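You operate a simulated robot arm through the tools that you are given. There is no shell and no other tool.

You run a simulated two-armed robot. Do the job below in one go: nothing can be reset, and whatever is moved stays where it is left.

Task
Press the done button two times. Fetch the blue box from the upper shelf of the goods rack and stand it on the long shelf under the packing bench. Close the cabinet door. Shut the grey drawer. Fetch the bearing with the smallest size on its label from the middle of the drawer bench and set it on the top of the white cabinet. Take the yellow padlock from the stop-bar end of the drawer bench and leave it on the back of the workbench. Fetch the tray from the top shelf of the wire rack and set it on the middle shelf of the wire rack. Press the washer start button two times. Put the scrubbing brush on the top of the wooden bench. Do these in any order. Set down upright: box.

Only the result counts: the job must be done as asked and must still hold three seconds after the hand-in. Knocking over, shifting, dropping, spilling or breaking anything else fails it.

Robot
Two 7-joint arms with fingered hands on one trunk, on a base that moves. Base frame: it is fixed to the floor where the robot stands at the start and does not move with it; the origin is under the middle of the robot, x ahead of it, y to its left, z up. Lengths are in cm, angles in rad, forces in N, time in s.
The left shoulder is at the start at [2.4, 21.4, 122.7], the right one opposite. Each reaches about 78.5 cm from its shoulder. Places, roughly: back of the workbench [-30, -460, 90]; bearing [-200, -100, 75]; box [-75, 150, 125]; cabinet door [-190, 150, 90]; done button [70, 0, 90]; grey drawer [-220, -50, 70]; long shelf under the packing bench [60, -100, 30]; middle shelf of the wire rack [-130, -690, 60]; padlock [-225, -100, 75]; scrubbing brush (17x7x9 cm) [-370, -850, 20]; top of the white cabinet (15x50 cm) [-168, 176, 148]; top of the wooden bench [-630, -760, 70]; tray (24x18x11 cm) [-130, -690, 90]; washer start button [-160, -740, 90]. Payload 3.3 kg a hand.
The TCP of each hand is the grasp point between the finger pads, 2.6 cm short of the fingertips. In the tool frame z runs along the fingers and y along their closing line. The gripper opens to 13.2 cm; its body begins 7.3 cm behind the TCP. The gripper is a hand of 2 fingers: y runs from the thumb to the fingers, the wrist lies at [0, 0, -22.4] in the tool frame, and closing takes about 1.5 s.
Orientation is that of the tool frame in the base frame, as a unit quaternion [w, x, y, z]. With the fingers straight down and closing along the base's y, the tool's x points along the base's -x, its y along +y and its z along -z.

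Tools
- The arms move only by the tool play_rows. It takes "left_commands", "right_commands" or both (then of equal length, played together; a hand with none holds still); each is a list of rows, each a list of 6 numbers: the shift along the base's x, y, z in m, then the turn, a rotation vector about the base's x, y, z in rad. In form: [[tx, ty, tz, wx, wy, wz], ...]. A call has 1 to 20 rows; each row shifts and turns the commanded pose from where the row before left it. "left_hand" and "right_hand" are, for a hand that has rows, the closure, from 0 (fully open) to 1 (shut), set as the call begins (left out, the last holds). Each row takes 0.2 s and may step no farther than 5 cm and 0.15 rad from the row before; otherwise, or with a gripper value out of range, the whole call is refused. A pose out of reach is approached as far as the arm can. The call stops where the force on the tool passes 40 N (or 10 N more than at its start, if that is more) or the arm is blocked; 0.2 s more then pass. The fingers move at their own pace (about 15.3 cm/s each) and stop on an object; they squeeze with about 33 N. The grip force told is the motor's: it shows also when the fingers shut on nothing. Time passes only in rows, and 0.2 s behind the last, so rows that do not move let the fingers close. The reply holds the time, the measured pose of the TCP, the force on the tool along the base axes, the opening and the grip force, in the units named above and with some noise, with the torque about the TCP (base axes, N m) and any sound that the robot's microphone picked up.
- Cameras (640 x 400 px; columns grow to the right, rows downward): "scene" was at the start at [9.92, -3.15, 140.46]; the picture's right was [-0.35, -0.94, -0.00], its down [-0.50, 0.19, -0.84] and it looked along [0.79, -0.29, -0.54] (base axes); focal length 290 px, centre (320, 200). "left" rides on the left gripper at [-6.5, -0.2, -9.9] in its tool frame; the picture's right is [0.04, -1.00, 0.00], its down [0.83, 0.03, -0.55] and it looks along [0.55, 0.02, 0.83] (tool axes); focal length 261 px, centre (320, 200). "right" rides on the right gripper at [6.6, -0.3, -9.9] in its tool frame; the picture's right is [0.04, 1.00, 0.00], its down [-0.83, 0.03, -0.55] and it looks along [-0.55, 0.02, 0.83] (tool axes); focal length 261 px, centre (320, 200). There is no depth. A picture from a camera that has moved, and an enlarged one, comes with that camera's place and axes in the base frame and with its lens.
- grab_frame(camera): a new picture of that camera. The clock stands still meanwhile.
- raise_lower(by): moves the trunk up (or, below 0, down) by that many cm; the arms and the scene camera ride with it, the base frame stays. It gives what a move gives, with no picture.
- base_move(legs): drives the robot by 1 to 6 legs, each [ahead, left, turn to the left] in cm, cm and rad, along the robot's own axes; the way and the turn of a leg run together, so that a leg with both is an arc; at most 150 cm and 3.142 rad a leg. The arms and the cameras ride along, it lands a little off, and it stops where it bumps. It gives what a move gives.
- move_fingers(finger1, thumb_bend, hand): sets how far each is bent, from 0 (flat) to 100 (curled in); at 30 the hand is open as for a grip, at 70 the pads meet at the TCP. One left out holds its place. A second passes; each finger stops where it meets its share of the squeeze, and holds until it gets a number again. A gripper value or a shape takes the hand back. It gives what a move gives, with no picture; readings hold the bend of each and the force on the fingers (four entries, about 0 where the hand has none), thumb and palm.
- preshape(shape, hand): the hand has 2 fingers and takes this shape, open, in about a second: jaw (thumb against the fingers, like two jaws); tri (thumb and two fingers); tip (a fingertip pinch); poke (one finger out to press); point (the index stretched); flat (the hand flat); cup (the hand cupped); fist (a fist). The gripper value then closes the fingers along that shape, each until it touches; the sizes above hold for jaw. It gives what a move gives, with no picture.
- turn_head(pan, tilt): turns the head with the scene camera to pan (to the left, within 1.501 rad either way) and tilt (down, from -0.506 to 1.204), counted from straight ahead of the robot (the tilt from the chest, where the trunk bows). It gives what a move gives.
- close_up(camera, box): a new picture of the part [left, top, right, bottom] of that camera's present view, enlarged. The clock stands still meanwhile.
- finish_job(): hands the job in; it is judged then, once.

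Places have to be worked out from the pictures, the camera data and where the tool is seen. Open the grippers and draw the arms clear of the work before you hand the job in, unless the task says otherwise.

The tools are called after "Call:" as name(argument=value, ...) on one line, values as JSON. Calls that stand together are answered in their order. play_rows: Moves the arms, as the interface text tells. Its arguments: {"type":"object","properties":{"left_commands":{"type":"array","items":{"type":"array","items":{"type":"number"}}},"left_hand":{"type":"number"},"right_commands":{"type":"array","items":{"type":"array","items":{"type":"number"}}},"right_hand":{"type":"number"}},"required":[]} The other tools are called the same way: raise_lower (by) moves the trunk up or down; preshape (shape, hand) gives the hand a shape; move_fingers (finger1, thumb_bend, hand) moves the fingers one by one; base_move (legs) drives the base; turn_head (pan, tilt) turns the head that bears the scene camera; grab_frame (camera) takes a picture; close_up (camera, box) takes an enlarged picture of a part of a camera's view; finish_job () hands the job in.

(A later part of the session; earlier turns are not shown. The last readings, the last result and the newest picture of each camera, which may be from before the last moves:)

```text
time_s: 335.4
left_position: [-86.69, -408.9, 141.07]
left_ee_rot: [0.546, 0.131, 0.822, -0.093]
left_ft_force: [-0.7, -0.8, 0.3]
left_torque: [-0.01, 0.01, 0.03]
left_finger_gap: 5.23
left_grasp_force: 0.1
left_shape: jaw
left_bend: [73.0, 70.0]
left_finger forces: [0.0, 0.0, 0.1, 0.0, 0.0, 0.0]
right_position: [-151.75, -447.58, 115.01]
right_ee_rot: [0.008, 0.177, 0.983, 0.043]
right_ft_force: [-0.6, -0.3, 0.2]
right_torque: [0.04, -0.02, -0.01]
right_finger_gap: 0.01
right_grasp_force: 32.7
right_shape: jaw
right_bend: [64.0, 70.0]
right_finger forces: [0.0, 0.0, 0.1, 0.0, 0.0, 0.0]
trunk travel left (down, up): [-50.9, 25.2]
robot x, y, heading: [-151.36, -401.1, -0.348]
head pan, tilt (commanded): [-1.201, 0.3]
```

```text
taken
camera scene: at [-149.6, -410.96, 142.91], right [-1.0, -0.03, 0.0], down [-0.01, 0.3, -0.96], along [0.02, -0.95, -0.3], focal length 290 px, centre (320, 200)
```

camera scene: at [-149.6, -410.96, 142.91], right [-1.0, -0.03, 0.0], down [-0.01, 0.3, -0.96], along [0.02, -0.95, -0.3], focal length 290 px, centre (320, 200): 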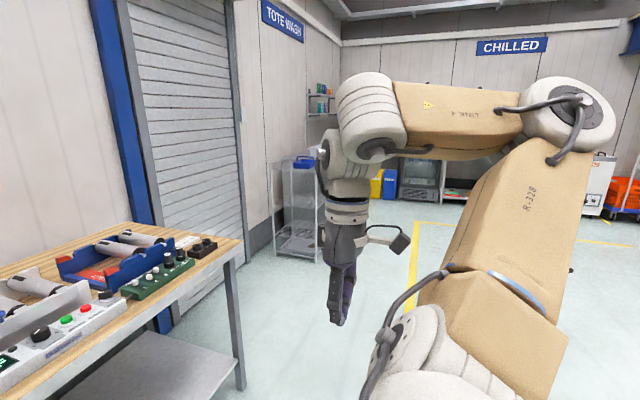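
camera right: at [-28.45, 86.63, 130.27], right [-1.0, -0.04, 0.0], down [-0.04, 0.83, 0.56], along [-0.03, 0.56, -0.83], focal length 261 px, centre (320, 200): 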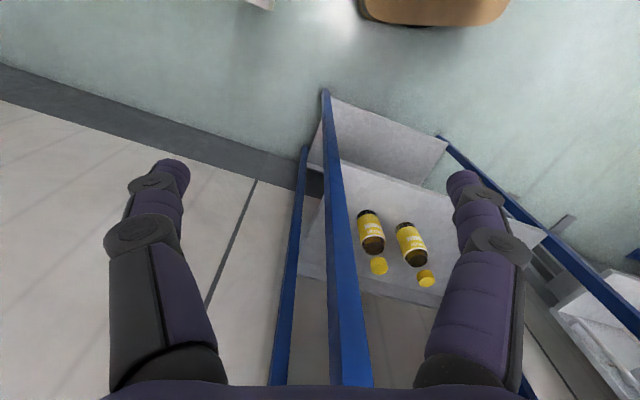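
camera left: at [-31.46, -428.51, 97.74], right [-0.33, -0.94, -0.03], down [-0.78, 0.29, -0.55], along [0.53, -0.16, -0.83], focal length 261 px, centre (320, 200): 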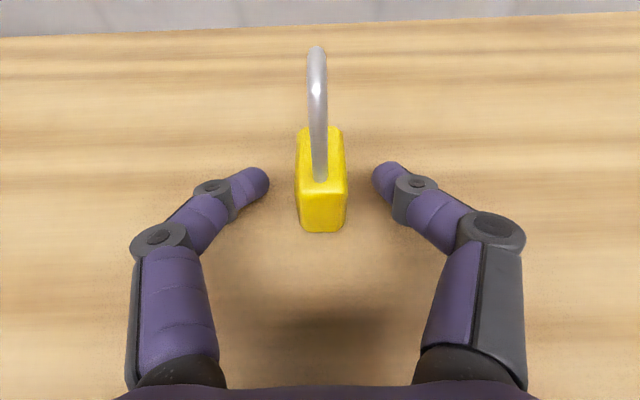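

The way is free. I strafe right along the wall to the tote-wash area.

Call:
base_move(legs=[[0, -130, 0], [0, -110, 0]])

Call:
turn_head(pan=-0.2, tilt=0.35)

Call:
grab_frame(camera="scene")

```text
time_s: 347.1
left_position: [-167.87, -632.39, 140.95]
left_ee_rot: [0.546, 0.132, 0.822, -0.093]
left_ft_force: [-0.5, 0.2, 0.0]
left_torque: [0.0, 0.0, 0.01]
left_finger_gap: 5.21
left_grasp_force: 0.0
left_shape: jaw
left_bend: [73.0, 70.0]
left_finger forces: [0.0, 0.0, 0.1, 0.0, 0.0, 0.0]
right_position: [-233.0, -671.01, 114.92]
right_ee_rot: [0.008, 0.177, 0.983, 0.044]
right_ft_force: [-0.5, -0.8, 0.5]
right_torque: [0.01, 0.0, -0.03]
right_finger_gap: 0.02
right_grasp_force: 32.6
right_shape: jaw
right_bend: [64.0, 70.0]
right_finger forces: [0.0, 0.0, 0.0, 0.0, 0.1, 0.1]
trunk travel left (down, up): [-50.9, 25.2]
robot x, y, heading: [-232.58, -624.48, -0.345]
head pan, tilt (commanded): [-1.201, 0.3]
```

```text
time_s: 348.4
left_position: [-167.78, -632.26, 140.96]
left_ee_rot: [0.546, 0.131, 0.822, -0.093]
left_ft_force: [-0.3, 0.4, -0.3]
left_torque: [0.0, -0.01, 0.01]
left_finger_gap: 5.25
left_grasp_force: 0.0
left_shape: jaw
left_bend: [73.0, 70.0]
left_finger forces: [0.0, 0.0, 0.0, 0.1, 0.1, 0.1]
right_position: [-232.99, -670.87, 115.01]
right_ee_rot: [0.008, 0.177, 0.983, 0.043]
right_ft_force: [0.5, -0.9, 0.9]
right_torque: [0.0, 0.01, -0.01]
right_finger_gap: 0.0
right_grasp_force: 33.4
right_shape: jaw
right_bend: [64.0, 70.0]
right_finger forces: [0.0, 0.1, 0.1, 0.0, 0.0, 0.1]
trunk travel left (down, up): [-50.9, 25.2]
robot x, y, heading: [-232.38, -624.27, -0.348]
head pan, tilt (commanded): [-0.201, 0.351]
```

```text
taken
camera scene: at [-223.07, -629.91, 142.44], right [-0.52, -0.85, 0.0], down [-0.29, 0.18, -0.94], along [0.8, -0.49, -0.34], focal length 290 px, centre (320, 200)
```

scene: 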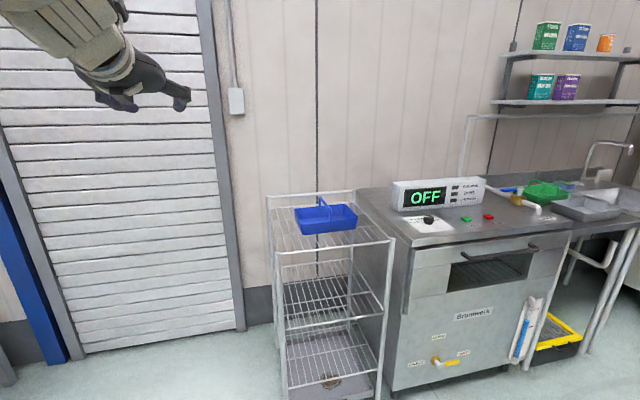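

I see the wire rack with a blue tray on its top shelf and the washer panel. I zoom in on both.

Call:
close_up(camera="scene", box=[370, 160, 570, 260])

Call:
close_up(camera="scene", box=[250, 170, 410, 400])

```text
3.20 times, centred on (470, 210) of scene
camera zoom: at [-223.07, -629.91, 142.44], right [-0.52, -0.85, 0.0], down [-0.29, 0.18, -0.94], along [0.8, -0.49, -0.34], focal length 930 px, centre (-160, 168)
```

zoom: 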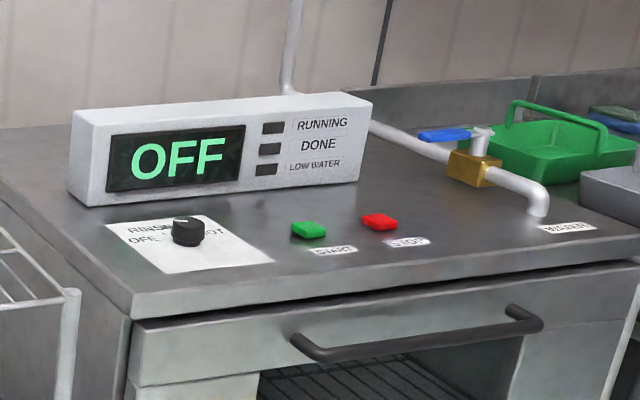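

```text
1.74 times, centred on (330, 285) of scene
camera zoom: at [-223.07, -629.91, 142.44], right [-0.52, -0.85, 0.0], down [-0.29, 0.18, -0.94], along [0.8, -0.49, -0.34], focal length 505 px, centre (303, 52)
```

zoom: 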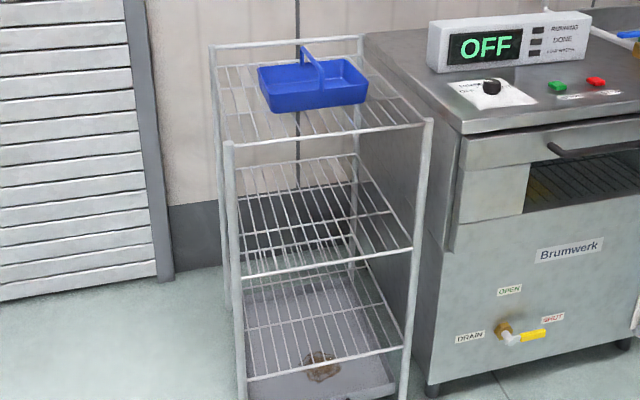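

START is the green button. I drive nearer, lining up the left arm with the rack and the right arm with the START button.

Call:
base_move(legs=[[0, -48, 0], [35, 0, 0]])

Call:
turn_head(pan=0.0, tilt=0.5)

Call:
grab_frame(camera="scene")

```text
time_s: 353.2
left_position: [-150.94, -690.23, 141.01]
left_ee_rot: [0.547, 0.132, 0.821, -0.094]
left_ft_force: [-0.2, -0.4, -0.4]
left_torque: [-0.01, -0.02, 0.01]
left_finger_gap: 5.24
left_grasp_force: 0.0
left_shape: jaw
left_bend: [73.0, 70.0]
left_finger forces: [0.0, 0.0, 0.0, 0.0, 0.1, 0.0]
right_position: [-215.95, -728.8, 115.07]
right_ee_rot: [0.007, 0.178, 0.983, 0.043]
right_ft_force: [-0.7, -0.5, 0.4]
right_torque: [-0.02, -0.02, 0.0]
right_finger_gap: 0.02
right_grasp_force: 32.4
right_shape: jaw
right_bend: [64.0, 70.0]
right_finger forces: [0.0, 0.0, 0.0, 0.0, 0.0, 0.1]
trunk travel left (down, up): [-50.9, 25.2]
robot x, y, heading: [-215.55, -682.54, -0.345]
head pan, tilt (commanded): [-0.201, 0.351]
```

```text
time_s: 353.9
left_position: [-151.01, -690.24, 141.11]
left_ee_rot: [0.546, 0.132, 0.822, -0.093]
left_ft_force: [-0.3, 0.2, -0.2]
left_torque: [0.01, 0.03, -0.01]
left_finger_gap: 5.23
left_grasp_force: 0.1
left_shape: jaw
left_bend: [73.0, 70.0]
left_finger forces: [0.1, 0.1, 0.0, 0.0, 0.0, 0.0]
right_position: [-216.18, -728.84, 115.0]
right_ee_rot: [0.008, 0.177, 0.983, 0.044]
right_ft_force: [-0.3, 0.6, 0.0]
right_torque: [0.0, -0.02, -0.01]
right_finger_gap: 0.01
right_grasp_force: 32.9
right_shape: jaw
right_bend: [64.0, 70.0]
right_finger forces: [0.1, 0.1, 0.1, 0.0, 0.0, 0.2]
trunk travel left (down, up): [-50.9, 25.2]
robot x, y, heading: [-215.68, -682.3, -0.345]
head pan, tilt (commanded): [0.0, 0.499]
```

```text
taken
camera scene: at [-205.57, -686.08, 141.07], right [-0.34, -0.94, 0.0], down [-0.45, 0.16, -0.88], along [0.83, -0.3, -0.48], focal length 290 px, centre (320, 200)
```

scene: 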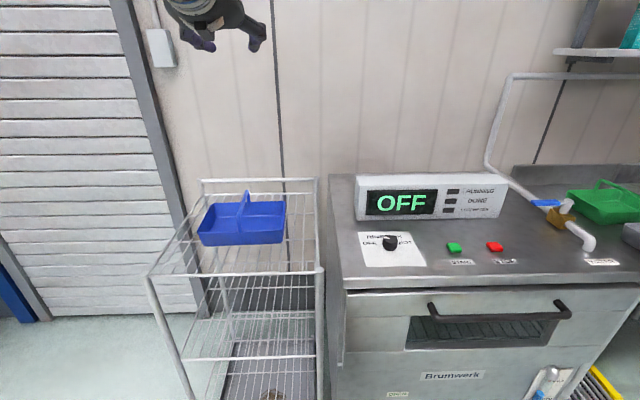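

I zoom on the tray and its handle, and the rack's middle shelf.

Call:
close_up(camera="scene", box=[140, 170, 340, 295])

Call:
close_up(camera="scene", box=[140, 260, 340, 400])

```text
3.20 times, centred on (240, 232) of scene
camera zoom: at [-205.57, -686.08, 141.07], right [-0.34, -0.94, 0.0], down [-0.45, 0.16, -0.88], along [0.83, -0.3, -0.48], focal length 930 px, centre (576, 96)
```

zoom: 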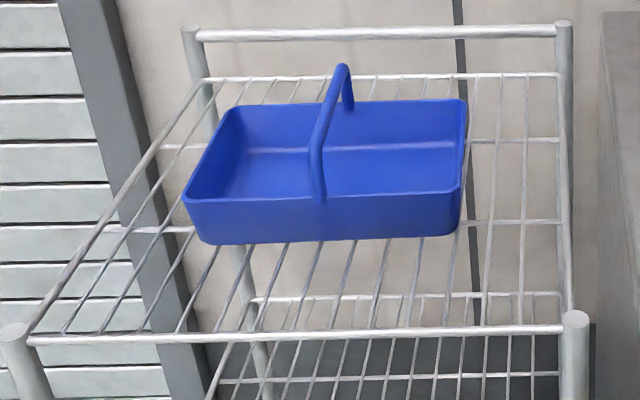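

```text
2.86 times, centred on (240, 330) of scene
camera zoom: at [-205.57, -686.08, 141.07], right [-0.34, -0.94, 0.0], down [-0.45, 0.16, -0.88], along [0.83, -0.3, -0.48], focal length 830 px, centre (549, -171)
```

zoom: 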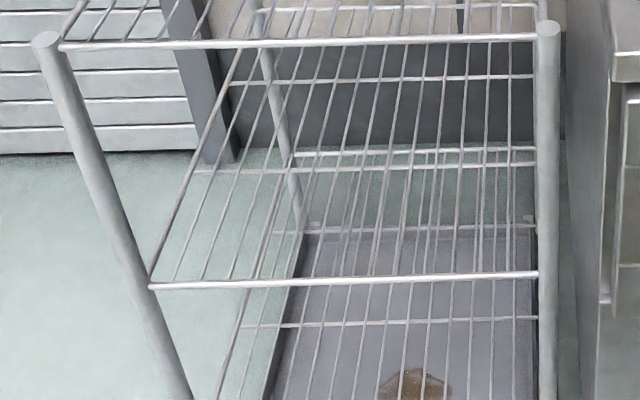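

Tray: 24x18 on the top deck, handle bar running front-to-back at about z≈99, centred at world depth line 112. I level the left hand in front of it at handle height with fingers half open.

Call:
play_rows(left_commands=[[-0.0008, 0.0084, -0.0426, -0.0139, -0.0386, 0], [-0.0008, 0.0084, -0.0426, -0.0139, -0.0386, 0], [-0.0008, 0.0084, -0.0426, -0.0139, -0.0386, 0], [-0.0008, 0.0084, -0.0426, -0.0139, -0.0386, 0], [-0.0008, 0.0084, -0.0426, -0.0139, -0.0386, 0], [-0.0008, 0.0084, -0.0426, -0.0139, -0.0386, 0], [-0.0008, 0.0084, -0.0426, -0.0139, -0.0386, 0], [-0.0008, 0.0084, -0.0426, -0.0139, -0.0386, 0], [-0.0008, 0.0084, -0.0426, -0.0139, -0.0386, 0], [-0.0008, 0.0084, -0.0426, -0.0139, -0.0386, 0]], left_hand=0.5)

Call:
grab_frame(camera="left")

Call:
grab_frame(camera="scene")

```text
time_s: 356.1
left_position: [-149.39, -683.95, 98.64]
left_ee_rot: [0.701, 0.109, 0.694, -0.122]
left_ft_force: [0.2, -0.9, -0.2]
left_torque: [0.01, -0.01, 0.03]
left_finger_gap: 6.58
left_grasp_force: 0.0
left_shape: jaw
left_bend: [73.0, 70.0]
left_finger forces: [0.1, 0.0, 0.1, 0.1, 0.0, 0.0]
left hand out of reach, approached as far as the arm can: row 8, 9, 10
right_position: [-216.08, -728.79, 115.04]
right_ee_rot: [0.007, 0.177, 0.983, 0.044]
right_ft_force: [0.1, 0.3, 0.7]
right_torque: [-0.01, -0.04, -0.03]
right_finger_gap: 0.0
right_grasp_force: 32.9
right_shape: jaw
right_bend: [64.0, 70.0]
right_finger forces: [0.1, 0.0, 0.0, 0.1, 0.1, 0.1]
trunk travel left (down, up): [-50.9, 25.2]
robot x, y, heading: [-215.09, -682.52, -0.343]
head pan, tilt (commanded): [0.0, 0.499]
```

```text
taken
camera left: at [-158.98, -680.94, 105.09], right [-0.32, -0.95, -0.02], down [-0.51, 0.19, -0.84], along [0.8, -0.26, -0.54], focal length 261 px, centre (320, 200)
```

left: 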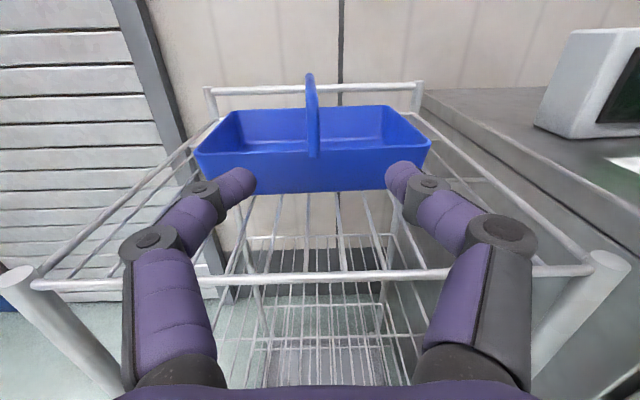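

```text
taken
camera scene: at [-205.57, -686.12, 141.07], right [-0.34, -0.94, 0.0], down [-0.45, 0.16, -0.88], along [0.83, -0.3, -0.48], focal length 290 px, centre (320, 200)
```

scene: 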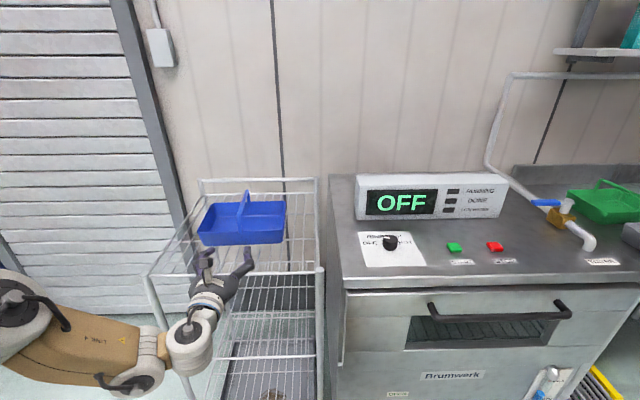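

The handle is almost aligned with my fingers. I shift 1 cm left, 1.4 cm up, and drive forward toward it.

Call:
play_rows(left_commands=[[0.0034, 0.0094, 0.014, 0, 0, 0]])

Call:
base_move(legs=[[13, 0, 0]])

Call:
grab_frame(camera="left")

```text
time_s: 356.5
left_position: [-148.87, -683.06, 100.05]
left_ee_rot: [0.701, 0.109, 0.694, -0.124]
left_ft_force: [0.0, -0.1, 0.4]
left_torque: [0.02, 0.0, -0.03]
left_finger_gap: 6.55
left_grasp_force: 0.1
left_shape: jaw
left_bend: [73.0, 70.0]
left_finger forces: [0.0, 0.0, 0.0, 0.1, 0.1, 0.0]
left hand out of reach, approached as far as the arm can: row 1
right_position: [-216.16, -728.89, 115.13]
right_ee_rot: [0.008, 0.178, 0.983, 0.043]
right_ft_force: [-0.2, 0.9, -0.4]
right_torque: [-0.06, -0.01, 0.01]
right_finger_gap: 0.0
right_grasp_force: 32.9
right_shape: jaw
right_bend: [64.0, 70.0]
right_finger forces: [0.2, 0.0, 0.0, 0.0, 0.0, 0.0]
trunk travel left (down, up): [-50.9, 25.2]
robot x, y, heading: [-215.33, -682.11, -0.346]
head pan, tilt (commanded): [0.0, 0.499]
```

```text
time_s: 357.8
left_position: [-136.37, -687.6, 99.98]
left_ee_rot: [0.7, 0.109, 0.695, -0.123]
left_ft_force: [0.6, 0.1, 0.3]
left_torque: [0.0, -0.03, 0.01]
left_finger_gap: 6.58
left_grasp_force: 0.1
left_shape: jaw
left_bend: [73.0, 70.0]
left_finger forces: [0.0, 0.0, 0.0, 0.1, 0.0, 0.0]
right_position: [-203.68, -733.41, 115.06]
right_ee_rot: [0.005, 0.178, 0.983, 0.043]
right_ft_force: [0.8, -0.5, 0.4]
right_torque: [-0.02, 0.04, 0.0]
right_finger_gap: 0.0
right_grasp_force: 33.9
right_shape: jaw
right_bend: [64.0, 70.0]
right_finger forces: [0.0, 0.1, 0.0, 0.0, 0.0, 0.1]
trunk travel left (down, up): [-50.9, 25.2]
robot x, y, heading: [-203.22, -686.96, -0.345]
head pan, tilt (commanded): [0.0, 0.499]
```

```text
taken
camera left: at [-145.88, -684.64, 106.4], right [-0.32, -0.95, -0.02], down [-0.51, 0.19, -0.84], along [0.8, -0.26, -0.54], focal length 261 px, centre (320, 200)
```

left: 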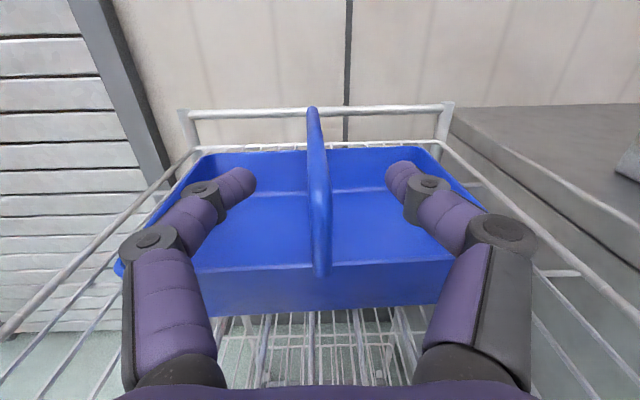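

The handle bar is centred between the fingers. I drive 7 cm more and close on the bar.

Call:
base_move(legs=[[6.5, 0, 0]])

Call:
grab_frame(camera="left")

```text
time_s: 358.8
left_position: [-130.57, -689.73, 99.9]
left_ee_rot: [0.7, 0.109, 0.695, -0.122]
left_ft_force: [0.3, 0.2, -1.5]
left_torque: [0.01, 0.03, -0.02]
left_finger_gap: 6.58
left_grasp_force: 0.0
left_shape: jaw
left_bend: [73.0, 70.0]
left_finger forces: [0.1, 0.1, 0.1, 0.1, 0.0, 0.1]
right_position: [-197.44, -735.58, 115.03]
right_ee_rot: [0.007, 0.177, 0.983, 0.043]
right_ft_force: [0.3, 0.2, -0.1]
right_torque: [-0.01, 0.01, -0.02]
right_finger_gap: 0.0
right_grasp_force: 33.0
right_shape: jaw
right_bend: [64.0, 70.0]
right_finger forces: [0.1, 0.0, 0.1, 0.0, 0.1, 0.1]
trunk travel left (down, up): [-50.9, 25.2]
robot x, y, heading: [-197.16, -688.94, -0.343]
head pan, tilt (commanded): [0.0, 0.499]
```

```text
taken
camera left: at [-139.91, -686.73, 106.39], right [-0.32, -0.95, -0.02], down [-0.51, 0.19, -0.84], along [0.8, -0.26, -0.54], focal length 261 px, centre (320, 200)
```

left: 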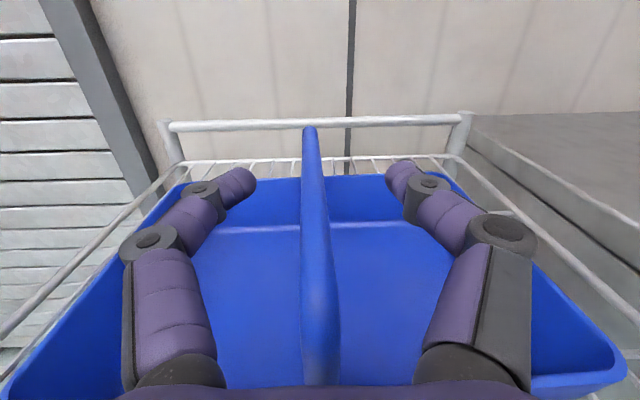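

The bar runs right between the fingers. Closing now.

Call:
play_rows(left_commands=[[0, 0, 0, 0, 0, 0], [0, 0, 0, 0, 0, 0], [0, 0, 0, 0, 0, 0], [0, 0, 0, 0, 0, 0], [0, 0, 0, 0, 0, 0], [0, 0, 0, 0, 0, 0], [0, 0, 0, 0, 0, 0]], left_hand=1)

Call:
play_rows(left_commands=[[0, 0, 0.01, 0, 0, 0], [0, 0, 0.01, 0, 0, 0]])

Call:
grab_frame(camera="left")

Call:
grab_frame(camera="scene")

```text
time_s: 360.4
left_position: [-130.59, -689.67, 100.04]
left_ee_rot: [0.702, 0.108, 0.693, -0.124]
left_ft_force: [3.4, -1.0, 11.9]
left_torque: [-0.08, -0.2, -0.01]
left_finger_gap: 0.55
left_grasp_force: 32.9
left_shape: jaw
left_bend: [72.0, 71.0]
left_finger forces: [30.1, 0.1, 0.0, 0.1, 29.3, 0.0]
right_position: [-197.66, -735.48, 115.0]
right_ee_rot: [0.008, 0.178, 0.983, 0.043]
right_ft_force: [-0.1, 0.4, -0.4]
right_torque: [0.01, -0.01, 0.0]
right_finger_gap: 0.01
right_grasp_force: 33.0
right_shape: jaw
right_bend: [64.0, 70.0]
right_finger forces: [0.1, 0.0, 0.0, 0.0, 0.0, 0.0]
trunk travel left (down, up): [-50.9, 25.2]
robot x, y, heading: [-197.11, -688.91, -0.344]
head pan, tilt (commanded): [0.0, 0.499]
```

```text
time_s: 361.0
left_position: [-130.56, -689.61, 102.04]
left_ee_rot: [0.7, 0.107, 0.695, -0.124]
left_ft_force: [-0.5, 0.1, -0.8]
left_torque: [0.03, 0.01, -0.01]
left_finger_gap: 0.3
left_grasp_force: 33.4
left_shape: jaw
left_bend: [73.0, 73.0]
left_finger forces: [0.1, 0.0, 0.0, 0.0, 0.0, 0.0]
right_position: [-197.71, -735.47, 115.11]
right_ee_rot: [0.008, 0.176, 0.983, 0.043]
right_ft_force: [-0.1, 0.3, 0.0]
right_torque: [0.01, 0.04, 0.04]
right_finger_gap: 0.0
right_grasp_force: 32.8
right_shape: jaw
right_bend: [64.0, 70.0]
right_finger forces: [0.0, 0.0, 0.1, 0.0, 0.1, 0.0]
trunk travel left (down, up): [-50.9, 25.2]
robot x, y, heading: [-197.11, -688.9, -0.341]
head pan, tilt (commanded): [0.0, 0.499]
```

```text
taken
camera left: at [-140.1, -686.63, 108.5], right [-0.32, -0.95, -0.02], down [-0.51, 0.19, -0.84], along [0.8, -0.26, -0.54], focal length 261 px, centre (320, 200)
```

left: 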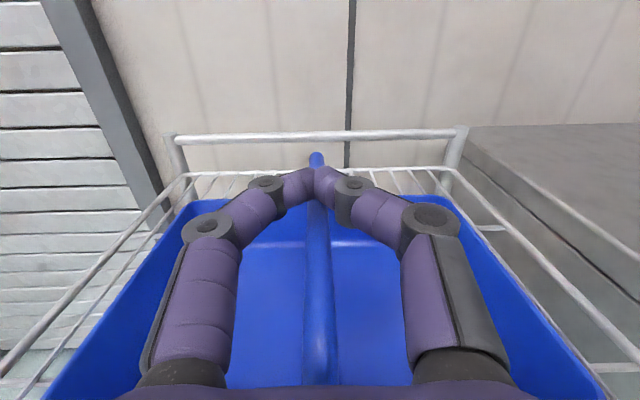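

```text
taken
camera scene: at [-187.26, -692.65, 141.07], right [-0.34, -0.94, 0.0], down [-0.45, 0.16, -0.88], along [0.83, -0.3, -0.48], focal length 290 px, centre (320, 200)
```

scene: 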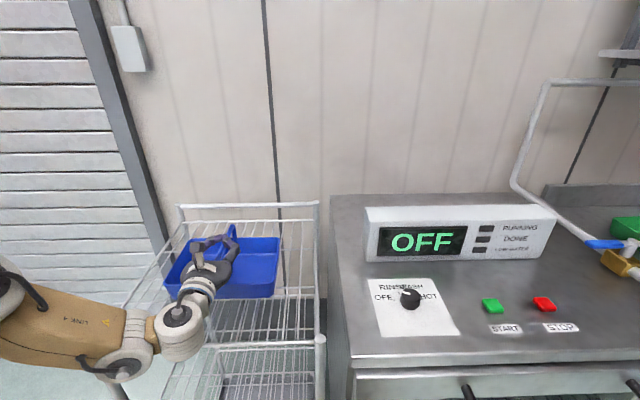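

The fingers slid off the top of the bar (too high). I open, go 3.5 cm lower, and close again.

Call:
play_rows(left_commands=[[0, 0, 0, 0, 0, 0], [0, 0, 0, 0, 0, 0], [0, 0, 0, 0, 0, 0], [0, 0, -0.012, 0, 0, 0], [0, 0, -0.012, 0, 0, 0], [0, 0, -0.011, 0, 0, 0]], left_hand=0.5)

Call:
play_rows(left_commands=[[0, 0, 0, 0, 0, 0], [0, 0, 0, 0, 0, 0], [0, 0, 0, 0, 0, 0], [0, 0, 0, 0, 0, 0], [0, 0, 0, 0, 0, 0], [0, 0, 0, 0, 0, 0], [0, 0, 0, 0, 0, 0]], left_hand=1)

Call:
grab_frame(camera="left")

```text
time_s: 362.4
left_position: [-130.47, -689.57, 98.52]
left_ee_rot: [0.701, 0.108, 0.694, -0.123]
left_ft_force: [-0.3, -1.2, 0.6]
left_torque: [0.0, 0.01, 0.0]
left_finger_gap: 6.55
left_grasp_force: 0.1
left_shape: jaw
left_bend: [73.0, 70.0]
left_finger forces: [0.0, 0.1, 0.0, 0.0, 0.0, 0.0]
right_position: [-197.86, -735.48, 115.05]
right_ee_rot: [0.008, 0.177, 0.983, 0.044]
right_ft_force: [-0.4, -1.1, -0.4]
right_torque: [0.0, 0.01, 0.02]
right_finger_gap: 0.0
right_grasp_force: 33.0
right_shape: jaw
right_bend: [64.0, 70.0]
right_finger forces: [0.1, 0.0, 0.0, 0.0, 0.1, 0.0]
trunk travel left (down, up): [-50.9, 25.2]
robot x, y, heading: [-197.33, -688.53, -0.341]
head pan, tilt (commanded): [0.0, 0.499]
```

```text
time_s: 364.0
left_position: [-130.59, -689.42, 98.56]
left_ee_rot: [0.701, 0.108, 0.695, -0.122]
left_ft_force: [1.0, 0.4, -0.4]
left_torque: [0.02, 0.06, 0.0]
left_finger_gap: 0.01
left_grasp_force: 32.5
left_shape: jaw
left_bend: [68.0, 69.0]
left_finger forces: [0.0, 0.1, 0.0, 0.0, 0.0, 0.1]
right_position: [-197.82, -735.52, 115.09]
right_ee_rot: [0.008, 0.177, 0.983, 0.044]
right_ft_force: [-0.2, -0.2, 0.8]
right_torque: [-0.01, 0.02, -0.02]
right_finger_gap: 0.0
right_grasp_force: 32.6
right_shape: jaw
right_bend: [64.0, 70.0]
right_finger forces: [0.0, 0.1, 0.1, 0.1, 0.1, 0.0]
trunk travel left (down, up): [-50.9, 25.2]
robot x, y, heading: [-197.31, -688.92, -0.34]
head pan, tilt (commanded): [0.0, 0.499]
```

```text
taken
camera left: at [-140.0, -686.61, 105.0], right [-0.32, -0.95, -0.02], down [-0.51, 0.19, -0.84], along [0.8, -0.26, -0.54], focal length 261 px, centre (320, 200)
```

left: 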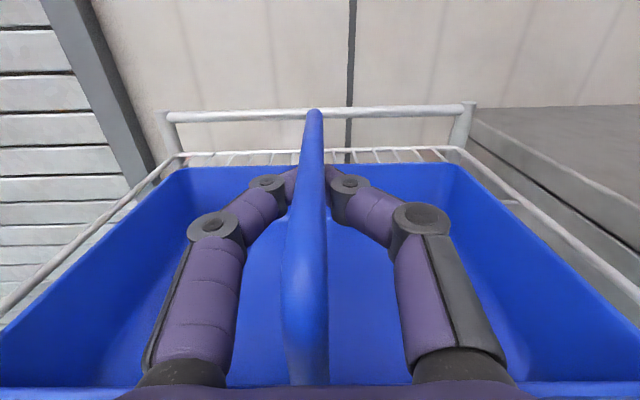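

The parallel pinch does not hold; the fingers closed under the bar. I open, rise, and pitch the hand down so the fingers cross the bar instead.

Call:
play_rows(left_commands=[[0, 0, 0, 0, 0, 0], [0, 0, 0, 0, 0, 0], [0, 0, 0, 0, 0, 0], [0, 0, 0.02, 0, 0, 0], [0, 0, 0.02, 0, 0, 0], [0, 0, 0.02, 0, 0, 0], [0, 0, 0.02, 0, 0, 0], [0.008, -0.003, 0.005, 0.048, 0.134, 0], [0.008, -0.003, 0.005, 0.048, 0.134, 0], [0.008, -0.003, 0.0, 0.048, 0.134, 0], [0.008, -0.003, 0, 0.048, 0.134, 0]], left_hand=0.5)

Call:
grab_frame(camera="left")

Call:
grab_frame(camera="scene")

```text
time_s: 366.4
left_position: [-127.28, -690.82, 107.47]
left_ee_rot: [0.478, 0.136, 0.864, -0.081]
left_ft_force: [0.2, -0.7, 0.8]
left_torque: [-0.01, 0.01, 0.0]
left_finger_gap: 6.55
left_grasp_force: 0.1
left_shape: jaw
left_bend: [73.0, 70.0]
left_finger forces: [0.0, 0.0, 0.1, 0.1, 0.0, 0.0]
right_position: [-197.68, -735.33, 115.08]
right_ee_rot: [0.007, 0.176, 0.983, 0.044]
right_ft_force: [-1.0, 0.1, -0.4]
right_torque: [0.0, -0.03, 0.02]
right_finger_gap: 0.01
right_grasp_force: 33.1
right_shape: jaw
right_bend: [64.0, 70.0]
right_finger forces: [0.0, 0.0, 0.0, 0.0, 0.0, 0.0]
trunk travel left (down, up): [-50.9, 25.2]
robot x, y, heading: [-197.56, -689.26, -0.345]
head pan, tilt (commanded): [0.0, 0.499]
```

```text
taken
camera left: at [-132.04, -689.55, 118.31], right [-0.33, -0.94, -0.03], down [-0.85, 0.31, -0.41], along [0.4, -0.12, -0.91], focal length 261 px, centre (320, 200)
```

left: 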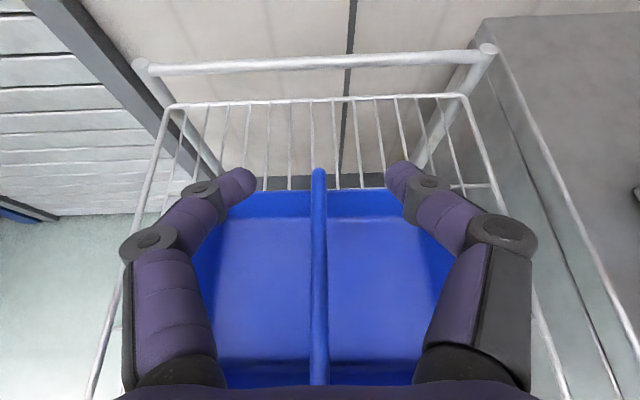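

```text
taken
camera scene: at [-187.22, -692.72, 141.06], right [-0.34, -0.94, 0.0], down [-0.45, 0.16, -0.88], along [0.83, -0.3, -0.48], focal length 290 px, centre (320, 200)
```

scene: 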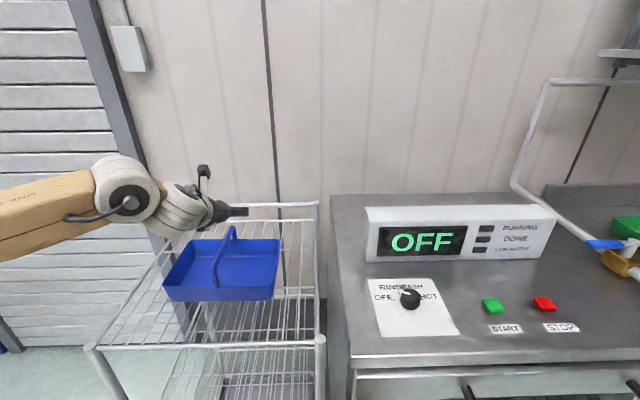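

The bar is centred under the fingers. I lower 8 cm and close across it.

Call:
play_rows(left_commands=[[0, 0, -0.025, 0, 0, 0], [0, 0, -0.025, 0, 0, 0], [0, 0, -0.02, 0, 0, 0], [0, 0, -0.01, 0, 0, 0]])

Call:
play_rows(left_commands=[[0, 0, 0, 0, 0, 0], [0, 0, 0, 0, 0, 0], [0, 0, 0, 0, 0, 0], [0, 0, 0, 0, 0, 0], [0, 0, 0, 0, 0, 0], [0, 0, 0, 0, 0, 0], [0, 0, 0, 0, 0, 0]], left_hand=1)

Call:
grab_frame(camera="left")

```text
time_s: 367.4
left_position: [-127.42, -690.85, 99.51]
left_ee_rot: [0.479, 0.137, 0.863, -0.081]
left_ft_force: [-0.4, 0.3, -0.3]
left_torque: [-0.02, -0.01, 0.03]
left_finger_gap: 6.52
left_grasp_force: 0.0
left_shape: jaw
left_bend: [73.0, 70.0]
left_finger forces: [0.0, 0.0, 0.0, 0.1, 0.0, 0.1]
right_position: [-197.77, -735.42, 115.01]
right_ee_rot: [0.007, 0.178, 0.983, 0.043]
right_ft_force: [-0.3, 0.0, 0.2]
right_torque: [0.02, -0.02, 0.0]
right_finger_gap: 0.02
right_grasp_force: 32.3
right_shape: jaw
right_bend: [64.0, 70.0]
right_finger forces: [0.0, 0.0, 0.0, 0.0, 0.0, 0.0]
trunk travel left (down, up): [-50.9, 25.2]
robot x, y, heading: [-197.06, -688.94, -0.343]
head pan, tilt (commanded): [0.0, 0.499]
```

```text
time_s: 369.0
left_position: [-127.37, -690.81, 99.49]
left_ee_rot: [0.479, 0.138, 0.863, -0.081]
left_ft_force: [-0.4, -0.4, 0.9]
left_torque: [0.04, 0.01, 0.0]
left_finger_gap: 0.01
left_grasp_force: 32.6
left_shape: jaw
left_bend: [68.0, 69.0]
left_finger forces: [0.0, 0.0, 0.0, 0.0, 0.0, 0.1]
right_position: [-197.79, -735.45, 115.04]
right_ee_rot: [0.007, 0.177, 0.983, 0.043]
right_ft_force: [-0.2, -1.2, -1.0]
right_torque: [-0.03, -0.01, 0.01]
right_finger_gap: 0.0
right_grasp_force: 33.6
right_shape: jaw
right_bend: [64.0, 70.0]
right_finger forces: [0.2, 0.0, 0.0, 0.0, 0.0, 0.0]
trunk travel left (down, up): [-50.9, 25.2]
robot x, y, heading: [-197.36, -689.24, -0.345]
head pan, tilt (commanded): [0.0, 0.499]
```

```text
taken
camera left: at [-132.08, -689.55, 110.3], right [-0.34, -0.94, -0.03], down [-0.85, 0.32, -0.41], along [0.4, -0.12, -0.91], focal length 261 px, centre (320, 200)
```

left: 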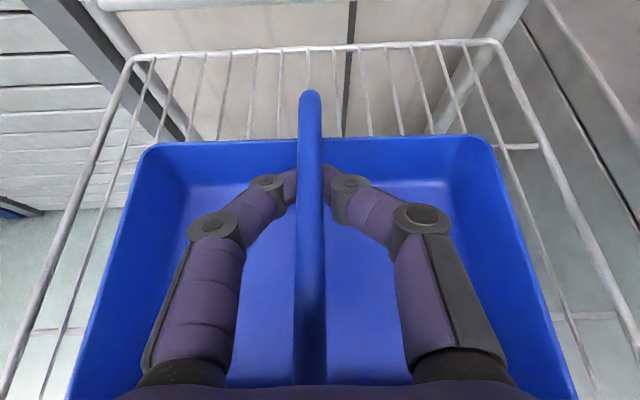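

The fingers closed just under the bar again, so the bar is higher than I set. I open, raise 1.8 cm and close again.

Call:
play_rows(left_commands=[[0, 0, 0, 0, 0, 0], [0, 0, 0, 0, 0, 0], [0, 0, 0, 0, 0, 0], [0, 0, 0.009, 0, 0, 0], [0, 0, 0.009, 0, 0, 0]], left_hand=0.6)

Call:
play_rows(left_commands=[[0, 0, 0, 0, 0, 0], [0, 0, 0, 0, 0, 0], [0, 0, 0, 0, 0, 0], [0, 0, 0, 0, 0, 0], [0, 0, 0, 0, 0, 0], [0, 0, 0, 0, 0, 0], [0, 0, 0, 0, 0, 0]], left_hand=1)

Call:
grab_frame(camera="left")

```text
time_s: 370.2
left_position: [-127.38, -690.67, 101.27]
left_ee_rot: [0.478, 0.138, 0.864, -0.08]
left_ft_force: [-0.4, 0.6, 0.2]
left_torque: [-0.01, 0.02, -0.01]
left_finger_gap: 5.21
left_grasp_force: 0.1
left_shape: jaw
left_bend: [73.0, 70.0]
left_finger forces: [0.1, 0.0, 0.0, 0.0, 0.0, 0.0]
right_position: [-197.69, -735.48, 115.08]
right_ee_rot: [0.008, 0.176, 0.983, 0.044]
right_ft_force: [0.1, 0.3, -0.1]
right_torque: [0.02, 0.01, 0.03]
right_finger_gap: 0.01
right_grasp_force: 33.4
right_shape: jaw
right_bend: [64.0, 70.0]
right_finger forces: [0.0, 0.1, 0.0, 0.1, 0.0, 0.1]
trunk travel left (down, up): [-50.9, 25.2]
robot x, y, heading: [-197.14, -688.38, -0.345]
head pan, tilt (commanded): [0.0, 0.499]
```

```text
time_s: 371.8
left_position: [-127.34, -690.78, 101.78]
left_ee_rot: [0.483, 0.136, 0.861, -0.082]
left_ft_force: [11.1, -0.1, 30.0]
left_torque: [-0.1, -0.79, 0.06]
left_finger_gap: 0.02
left_grasp_force: 32.6
left_shape: jaw
left_bend: [71.0, 71.0]
left_finger forces: [0.1, 0.1, 0.0, 0.0, 0.0, 0.0]
right_position: [-197.95, -735.38, 115.11]
right_ee_rot: [0.009, 0.177, 0.983, 0.044]
right_ft_force: [0.5, 0.5, 0.2]
right_torque: [0.01, 0.0, -0.01]
right_finger_gap: 0.0
right_grasp_force: 33.0
right_shape: jaw
right_bend: [64.0, 70.0]
right_finger forces: [0.0, 0.0, 0.0, 0.1, 0.0, 0.0]
trunk travel left (down, up): [-50.9, 25.2]
robot x, y, heading: [-196.95, -688.73, -0.346]
head pan, tilt (commanded): [0.0, 0.499]
```

```text
taken
camera left: at [-132.19, -689.48, 112.65], right [-0.33, -0.94, -0.03], down [-0.85, 0.31, -0.42], along [0.41, -0.12, -0.91], focal length 261 px, centre (320, 200)
```

left: 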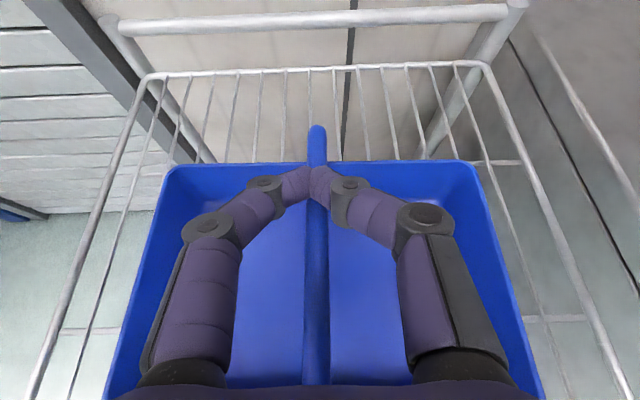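

Between those heights the tips squeeze off; better to hook. I put the closed fingers under the bar (z≈99.3) and lift the tray by its handle like on a hook.

Call:
play_rows(left_commands=[[0, 0, 0, 0, 0, 0], [0, 0, 0, 0, 0, 0], [0, 0, 0, 0, 0, 0], [0, 0, -0.012, 0, 0, 0], [0.002, -0.001, -0.013, 0, 0, 0]], left_hand=0.6)

Call:
play_rows(left_commands=[[0, 0, 0, 0, 0, 0], [0, 0, 0, 0, 0, 0], [0, 0, 0, 0, 0, 0], [0, 0, 0, 0, 0, 0], [0, 0, 0, 0, 0, 0], [0, 0, 0, 0, 0, 0]], left_hand=1)

Call:
play_rows(left_commands=[[0, 0, 0.006, 0, 0, 0], [0, 0, 0.006, 0, 0, 0], [0, 0, 0.008, 0, 0, 0], [0, 0, 0.01, 0, 0, 0], [0, 0, 0, 0, 0, 0]])

Call:
grab_frame(camera="left")

Call:
grab_frame(camera="scene")

```text
time_s: 373.0
left_position: [-127.19, -690.81, 98.82]
left_ee_rot: [0.478, 0.138, 0.864, -0.081]
left_ft_force: [0.6, 0.6, -0.2]
left_torque: [-0.01, 0.0, 0.02]
left_finger_gap: 5.25
left_grasp_force: 0.0
left_shape: jaw
left_bend: [73.0, 70.0]
left_finger forces: [0.1, 0.1, 0.0, 0.0, 0.0, 0.0]
right_position: [-197.71, -735.46, 115.0]
right_ee_rot: [0.007, 0.177, 0.983, 0.042]
right_ft_force: [-0.2, 0.1, 0.3]
right_torque: [-0.02, 0.0, -0.01]
right_finger_gap: 0.0
right_grasp_force: 33.1
right_shape: jaw
right_bend: [64.0, 70.0]
right_finger forces: [0.1, 0.0, 0.0, 0.1, 0.1, 0.0]
trunk travel left (down, up): [-50.9, 25.2]
robot x, y, heading: [-197.05, -688.96, -0.344]
head pan, tilt (commanded): [0.0, 0.499]
```

```text
time_s: 374.4
left_position: [-127.1, -690.84, 98.8]
left_ee_rot: [0.479, 0.138, 0.863, -0.081]
left_ft_force: [-1.0, -0.2, 0.0]
left_torque: [0.01, -0.04, -0.01]
left_finger_gap: 0.01
left_grasp_force: 32.5
left_shape: jaw
left_bend: [62.0, 70.0]
left_finger forces: [0.0, 0.0, 0.0, 0.0, 0.0, 0.0]
right_position: [-197.67, -735.42, 115.04]
right_ee_rot: [0.008, 0.177, 0.983, 0.043]
right_ft_force: [0.1, -0.2, -0.4]
right_torque: [0.0, 0.0, 0.01]
right_finger_gap: 0.0
right_grasp_force: 32.8
right_shape: jaw
right_bend: [64.0, 70.0]
right_finger forces: [0.1, 0.0, 0.0, 0.0, 0.1, 0.0]
trunk travel left (down, up): [-50.9, 25.2]
robot x, y, heading: [-197.28, -688.79, -0.347]
head pan, tilt (commanded): [0.0, 0.499]
```

```text
time_s: 375.6
left_position: [-127.04, -690.85, 101.8]
left_ee_rot: [0.478, 0.138, 0.863, -0.081]
left_ft_force: [-0.1, 0.2, -1.2]
left_torque: [-0.02, -0.02, 0.01]
left_finger_gap: 0.0
left_grasp_force: 33.1
left_shape: jaw
left_bend: [58.0, 73.0]
left_finger forces: [0.1, 0.1, 0.0, 0.0, 0.0, 0.0]
right_position: [-197.65, -735.36, 114.99]
right_ee_rot: [0.008, 0.177, 0.983, 0.043]
right_ft_force: [-0.1, 0.2, -0.4]
right_torque: [-0.01, -0.01, -0.04]
right_finger_gap: 0.0
right_grasp_force: 32.8
right_shape: jaw
right_bend: [64.0, 70.0]
right_finger forces: [0.0, 0.0, 0.0, 0.0, 0.1, 0.0]
trunk travel left (down, up): [-50.9, 25.2]
robot x, y, heading: [-196.96, -689.14, -0.345]
head pan, tilt (commanded): [0.0, 0.499]
```

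```text
taken
camera left: at [-131.87, -689.67, 112.68], right [-0.34, -0.94, -0.03], down [-0.85, 0.32, -0.41], along [0.4, -0.12, -0.91], focal length 261 px, centre (320, 200)
```

left: 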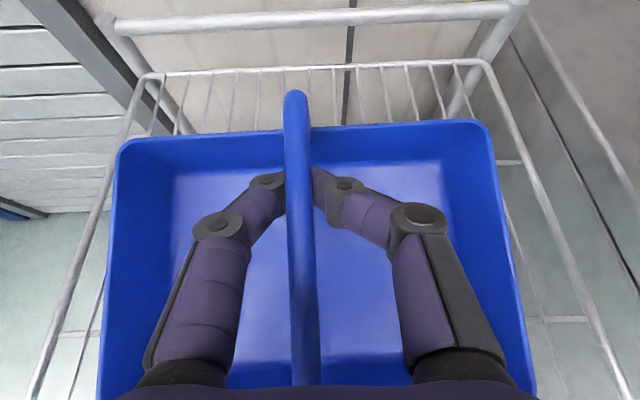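

```text
taken
camera scene: at [-187.2, -692.65, 141.06], right [-0.34, -0.94, 0.0], down [-0.45, 0.16, -0.88], along [0.83, -0.3, -0.48], focal length 290 px, centre (320, 200)
```

scene: 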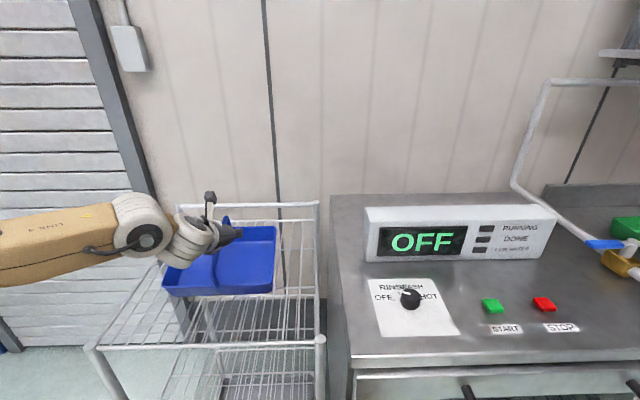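

The tray hangs on the fingers. I lift a few cm more and check that it stays level.

Call:
play_rows(left_commands=[[0, 0, 0.01, 0, 0, 0], [0, 0, 0.01, 0, 0, 0], [0, 0, 0.01, 0, 0, 0], [0, 0, 0.01, 0, 0, 0], [0, 0, 0, 0, 0, 0]])

Call:
grab_frame(camera="left")

Call:
close_up(camera="scene", box=[80, 170, 340, 340])

```text
time_s: 376.8
left_position: [-127.13, -690.8, 105.8]
left_ee_rot: [0.478, 0.138, 0.863, -0.081]
left_ft_force: [-0.3, -0.4, -2.4]
left_torque: [-0.01, 0.0, 0.01]
left_finger_gap: 0.0
left_grasp_force: 32.6
left_shape: jaw
left_bend: [58.0, 73.0]
left_finger forces: [0.0, 0.1, 0.0, 0.0, 0.0, 0.0]
right_position: [-197.74, -735.46, 115.03]
right_ee_rot: [0.008, 0.177, 0.983, 0.043]
right_ft_force: [0.0, 0.1, 0.0]
right_torque: [0.02, 0.0, 0.02]
right_finger_gap: 0.0
right_grasp_force: 32.8
right_shape: jaw
right_bend: [64.0, 70.0]
right_finger forces: [0.0, 0.0, 0.0, 0.0, 0.0, 0.0]
trunk travel left (down, up): [-50.9, 25.2]
robot x, y, heading: [-196.68, -688.95, -0.343]
head pan, tilt (commanded): [0.0, 0.499]
```

```text
taken
camera left: at [-131.83, -689.65, 116.63], right [-0.34, -0.94, -0.03], down [-0.85, 0.32, -0.41], along [0.4, -0.12, -0.91], focal length 261 px, centre (320, 200)
```

left: 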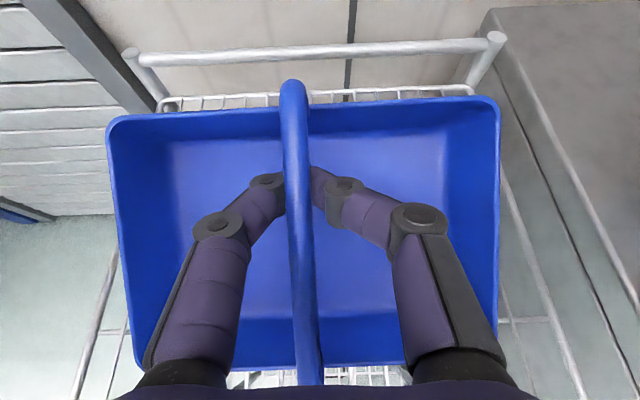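

```text
2.35 times, centred on (210, 255) of scene
camera zoom: at [-187.19, -692.65, 141.06], right [-0.34, -0.94, 0.0], down [-0.45, 0.16, -0.88], along [0.83, -0.3, -0.48], focal length 684 px, centre (579, 71)
```

zoom: 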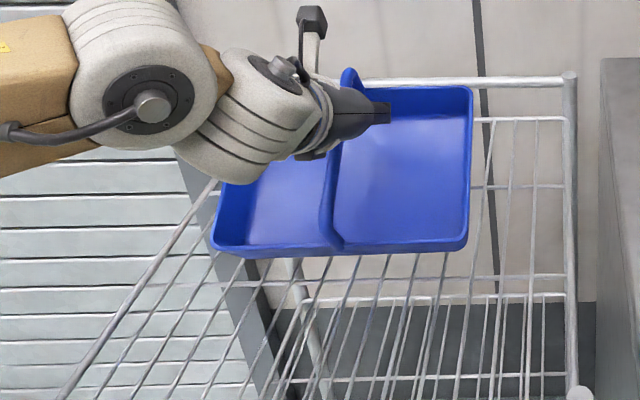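

The tray tilts because the pitched palm presses on the handle. I set it back down on the top deck and re-hook with a level hand.

Call:
play_rows(left_commands=[[0, 0, -0.015, 0, 0, 0], [0, 0, -0.015, 0, 0, 0], [0, 0, -0.015, 0, 0, 0], [0, 0, -0.012, 0, 0, 0], [0, 0, -0.01, 0, 0, 0]])

Call:
grab_frame(camera="left")

```text
time_s: 378.0
left_position: [-127.15, -690.94, 99.11]
left_ee_rot: [0.479, 0.138, 0.863, -0.081]
left_ft_force: [-0.1, 0.3, 0.0]
left_torque: [-0.02, 0.03, 0.0]
left_finger_gap: 0.0
left_grasp_force: 33.3
left_shape: jaw
left_bend: [58.0, 73.0]
left_finger forces: [0.0, 0.0, 0.0, 0.0, 0.0, 0.1]
right_position: [-197.7, -735.38, 115.06]
right_ee_rot: [0.008, 0.177, 0.983, 0.044]
right_ft_force: [0.1, -0.2, -0.1]
right_torque: [0.03, -0.01, -0.01]
right_finger_gap: 0.0
right_grasp_force: 33.0
right_shape: jaw
right_bend: [64.0, 70.0]
right_finger forces: [0.0, 0.0, 0.0, 0.0, 0.1, 0.1]
trunk travel left (down, up): [-50.9, 25.2]
robot x, y, heading: [-197.62, -689.16, -0.342]
head pan, tilt (commanded): [0.0, 0.499]
```

```text
taken
camera left: at [-131.88, -689.74, 109.88], right [-0.34, -0.94, -0.03], down [-0.85, 0.32, -0.41], along [0.4, -0.12, -0.91], focal length 261 px, centre (320, 200)
```

left: 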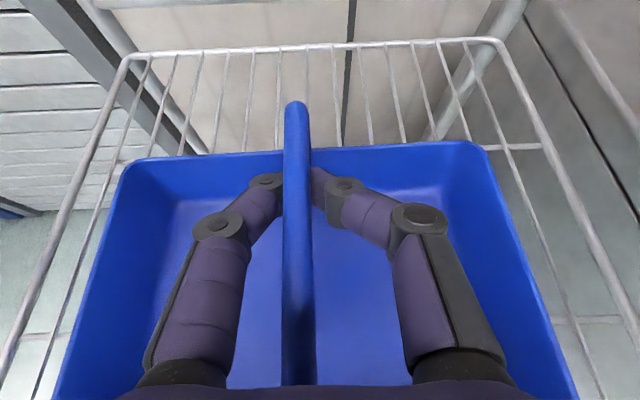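

The tray is level again on the deck, about 2.5 cm nearer to me. I open, rise, level the hand and shift back to hook the handle at its middle.

Call:
play_rows(left_commands=[[0, 0, 0, 0, 0, 0], [0, 0, 0, 0, 0, 0], [0, 0, 0, 0, 0, 0], [0, 0, 0.02, 0, 0, 0], [0, 0, 0.02, 0, 0, 0], [0, 0, 0.02, 0, 0, 0], [0, 0, 0.02, 0, 0, 0], [-0.0105, 0.0064, 0.0, -0.0473, -0.132, 0], [-0.0105, 0.0064, 0.0, -0.0473, -0.132, 0], [-0.0105, 0.0064, 0.0, -0.0473, -0.132, 0], [-0.0105, 0.0064, 0, -0.0473, -0.132, 0]], left_hand=0.5)

Call:
grab_frame(camera="left")

```text
time_s: 380.4
left_position: [-131.03, -688.45, 107.09]
left_ee_rot: [0.695, 0.109, 0.7, -0.12]
left_ft_force: [0.0, 0.9, 0.4]
left_torque: [-0.01, 0.0, -0.01]
left_finger_gap: 6.55
left_grasp_force: 0.2
left_shape: jaw
left_bend: [73.0, 70.0]
left_finger forces: [0.0, 0.0, 0.1, 0.0, 0.0, 0.0]
right_position: [-197.56, -735.44, 115.14]
right_ee_rot: [0.008, 0.177, 0.983, 0.043]
right_ft_force: [0.8, -0.8, 0.3]
right_torque: [-0.04, 0.01, 0.03]
right_finger_gap: 0.0
right_grasp_force: 33.2
right_shape: jaw
right_bend: [64.0, 70.0]
right_finger forces: [0.1, 0.1, 0.1, 0.1, 0.0, 0.1]
trunk travel left (down, up): [-50.9, 25.2]
robot x, y, heading: [-197.5, -688.75, -0.344]
head pan, tilt (commanded): [0.0, 0.499]
```

```text
taken
camera left: at [-140.48, -685.57, 113.68], right [-0.32, -0.95, -0.02], down [-0.52, 0.2, -0.83], along [0.79, -0.25, -0.56], focal length 261 px, centre (320, 200)
```

left: 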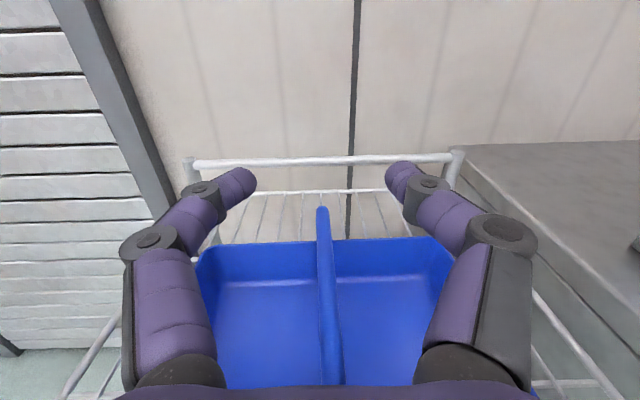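

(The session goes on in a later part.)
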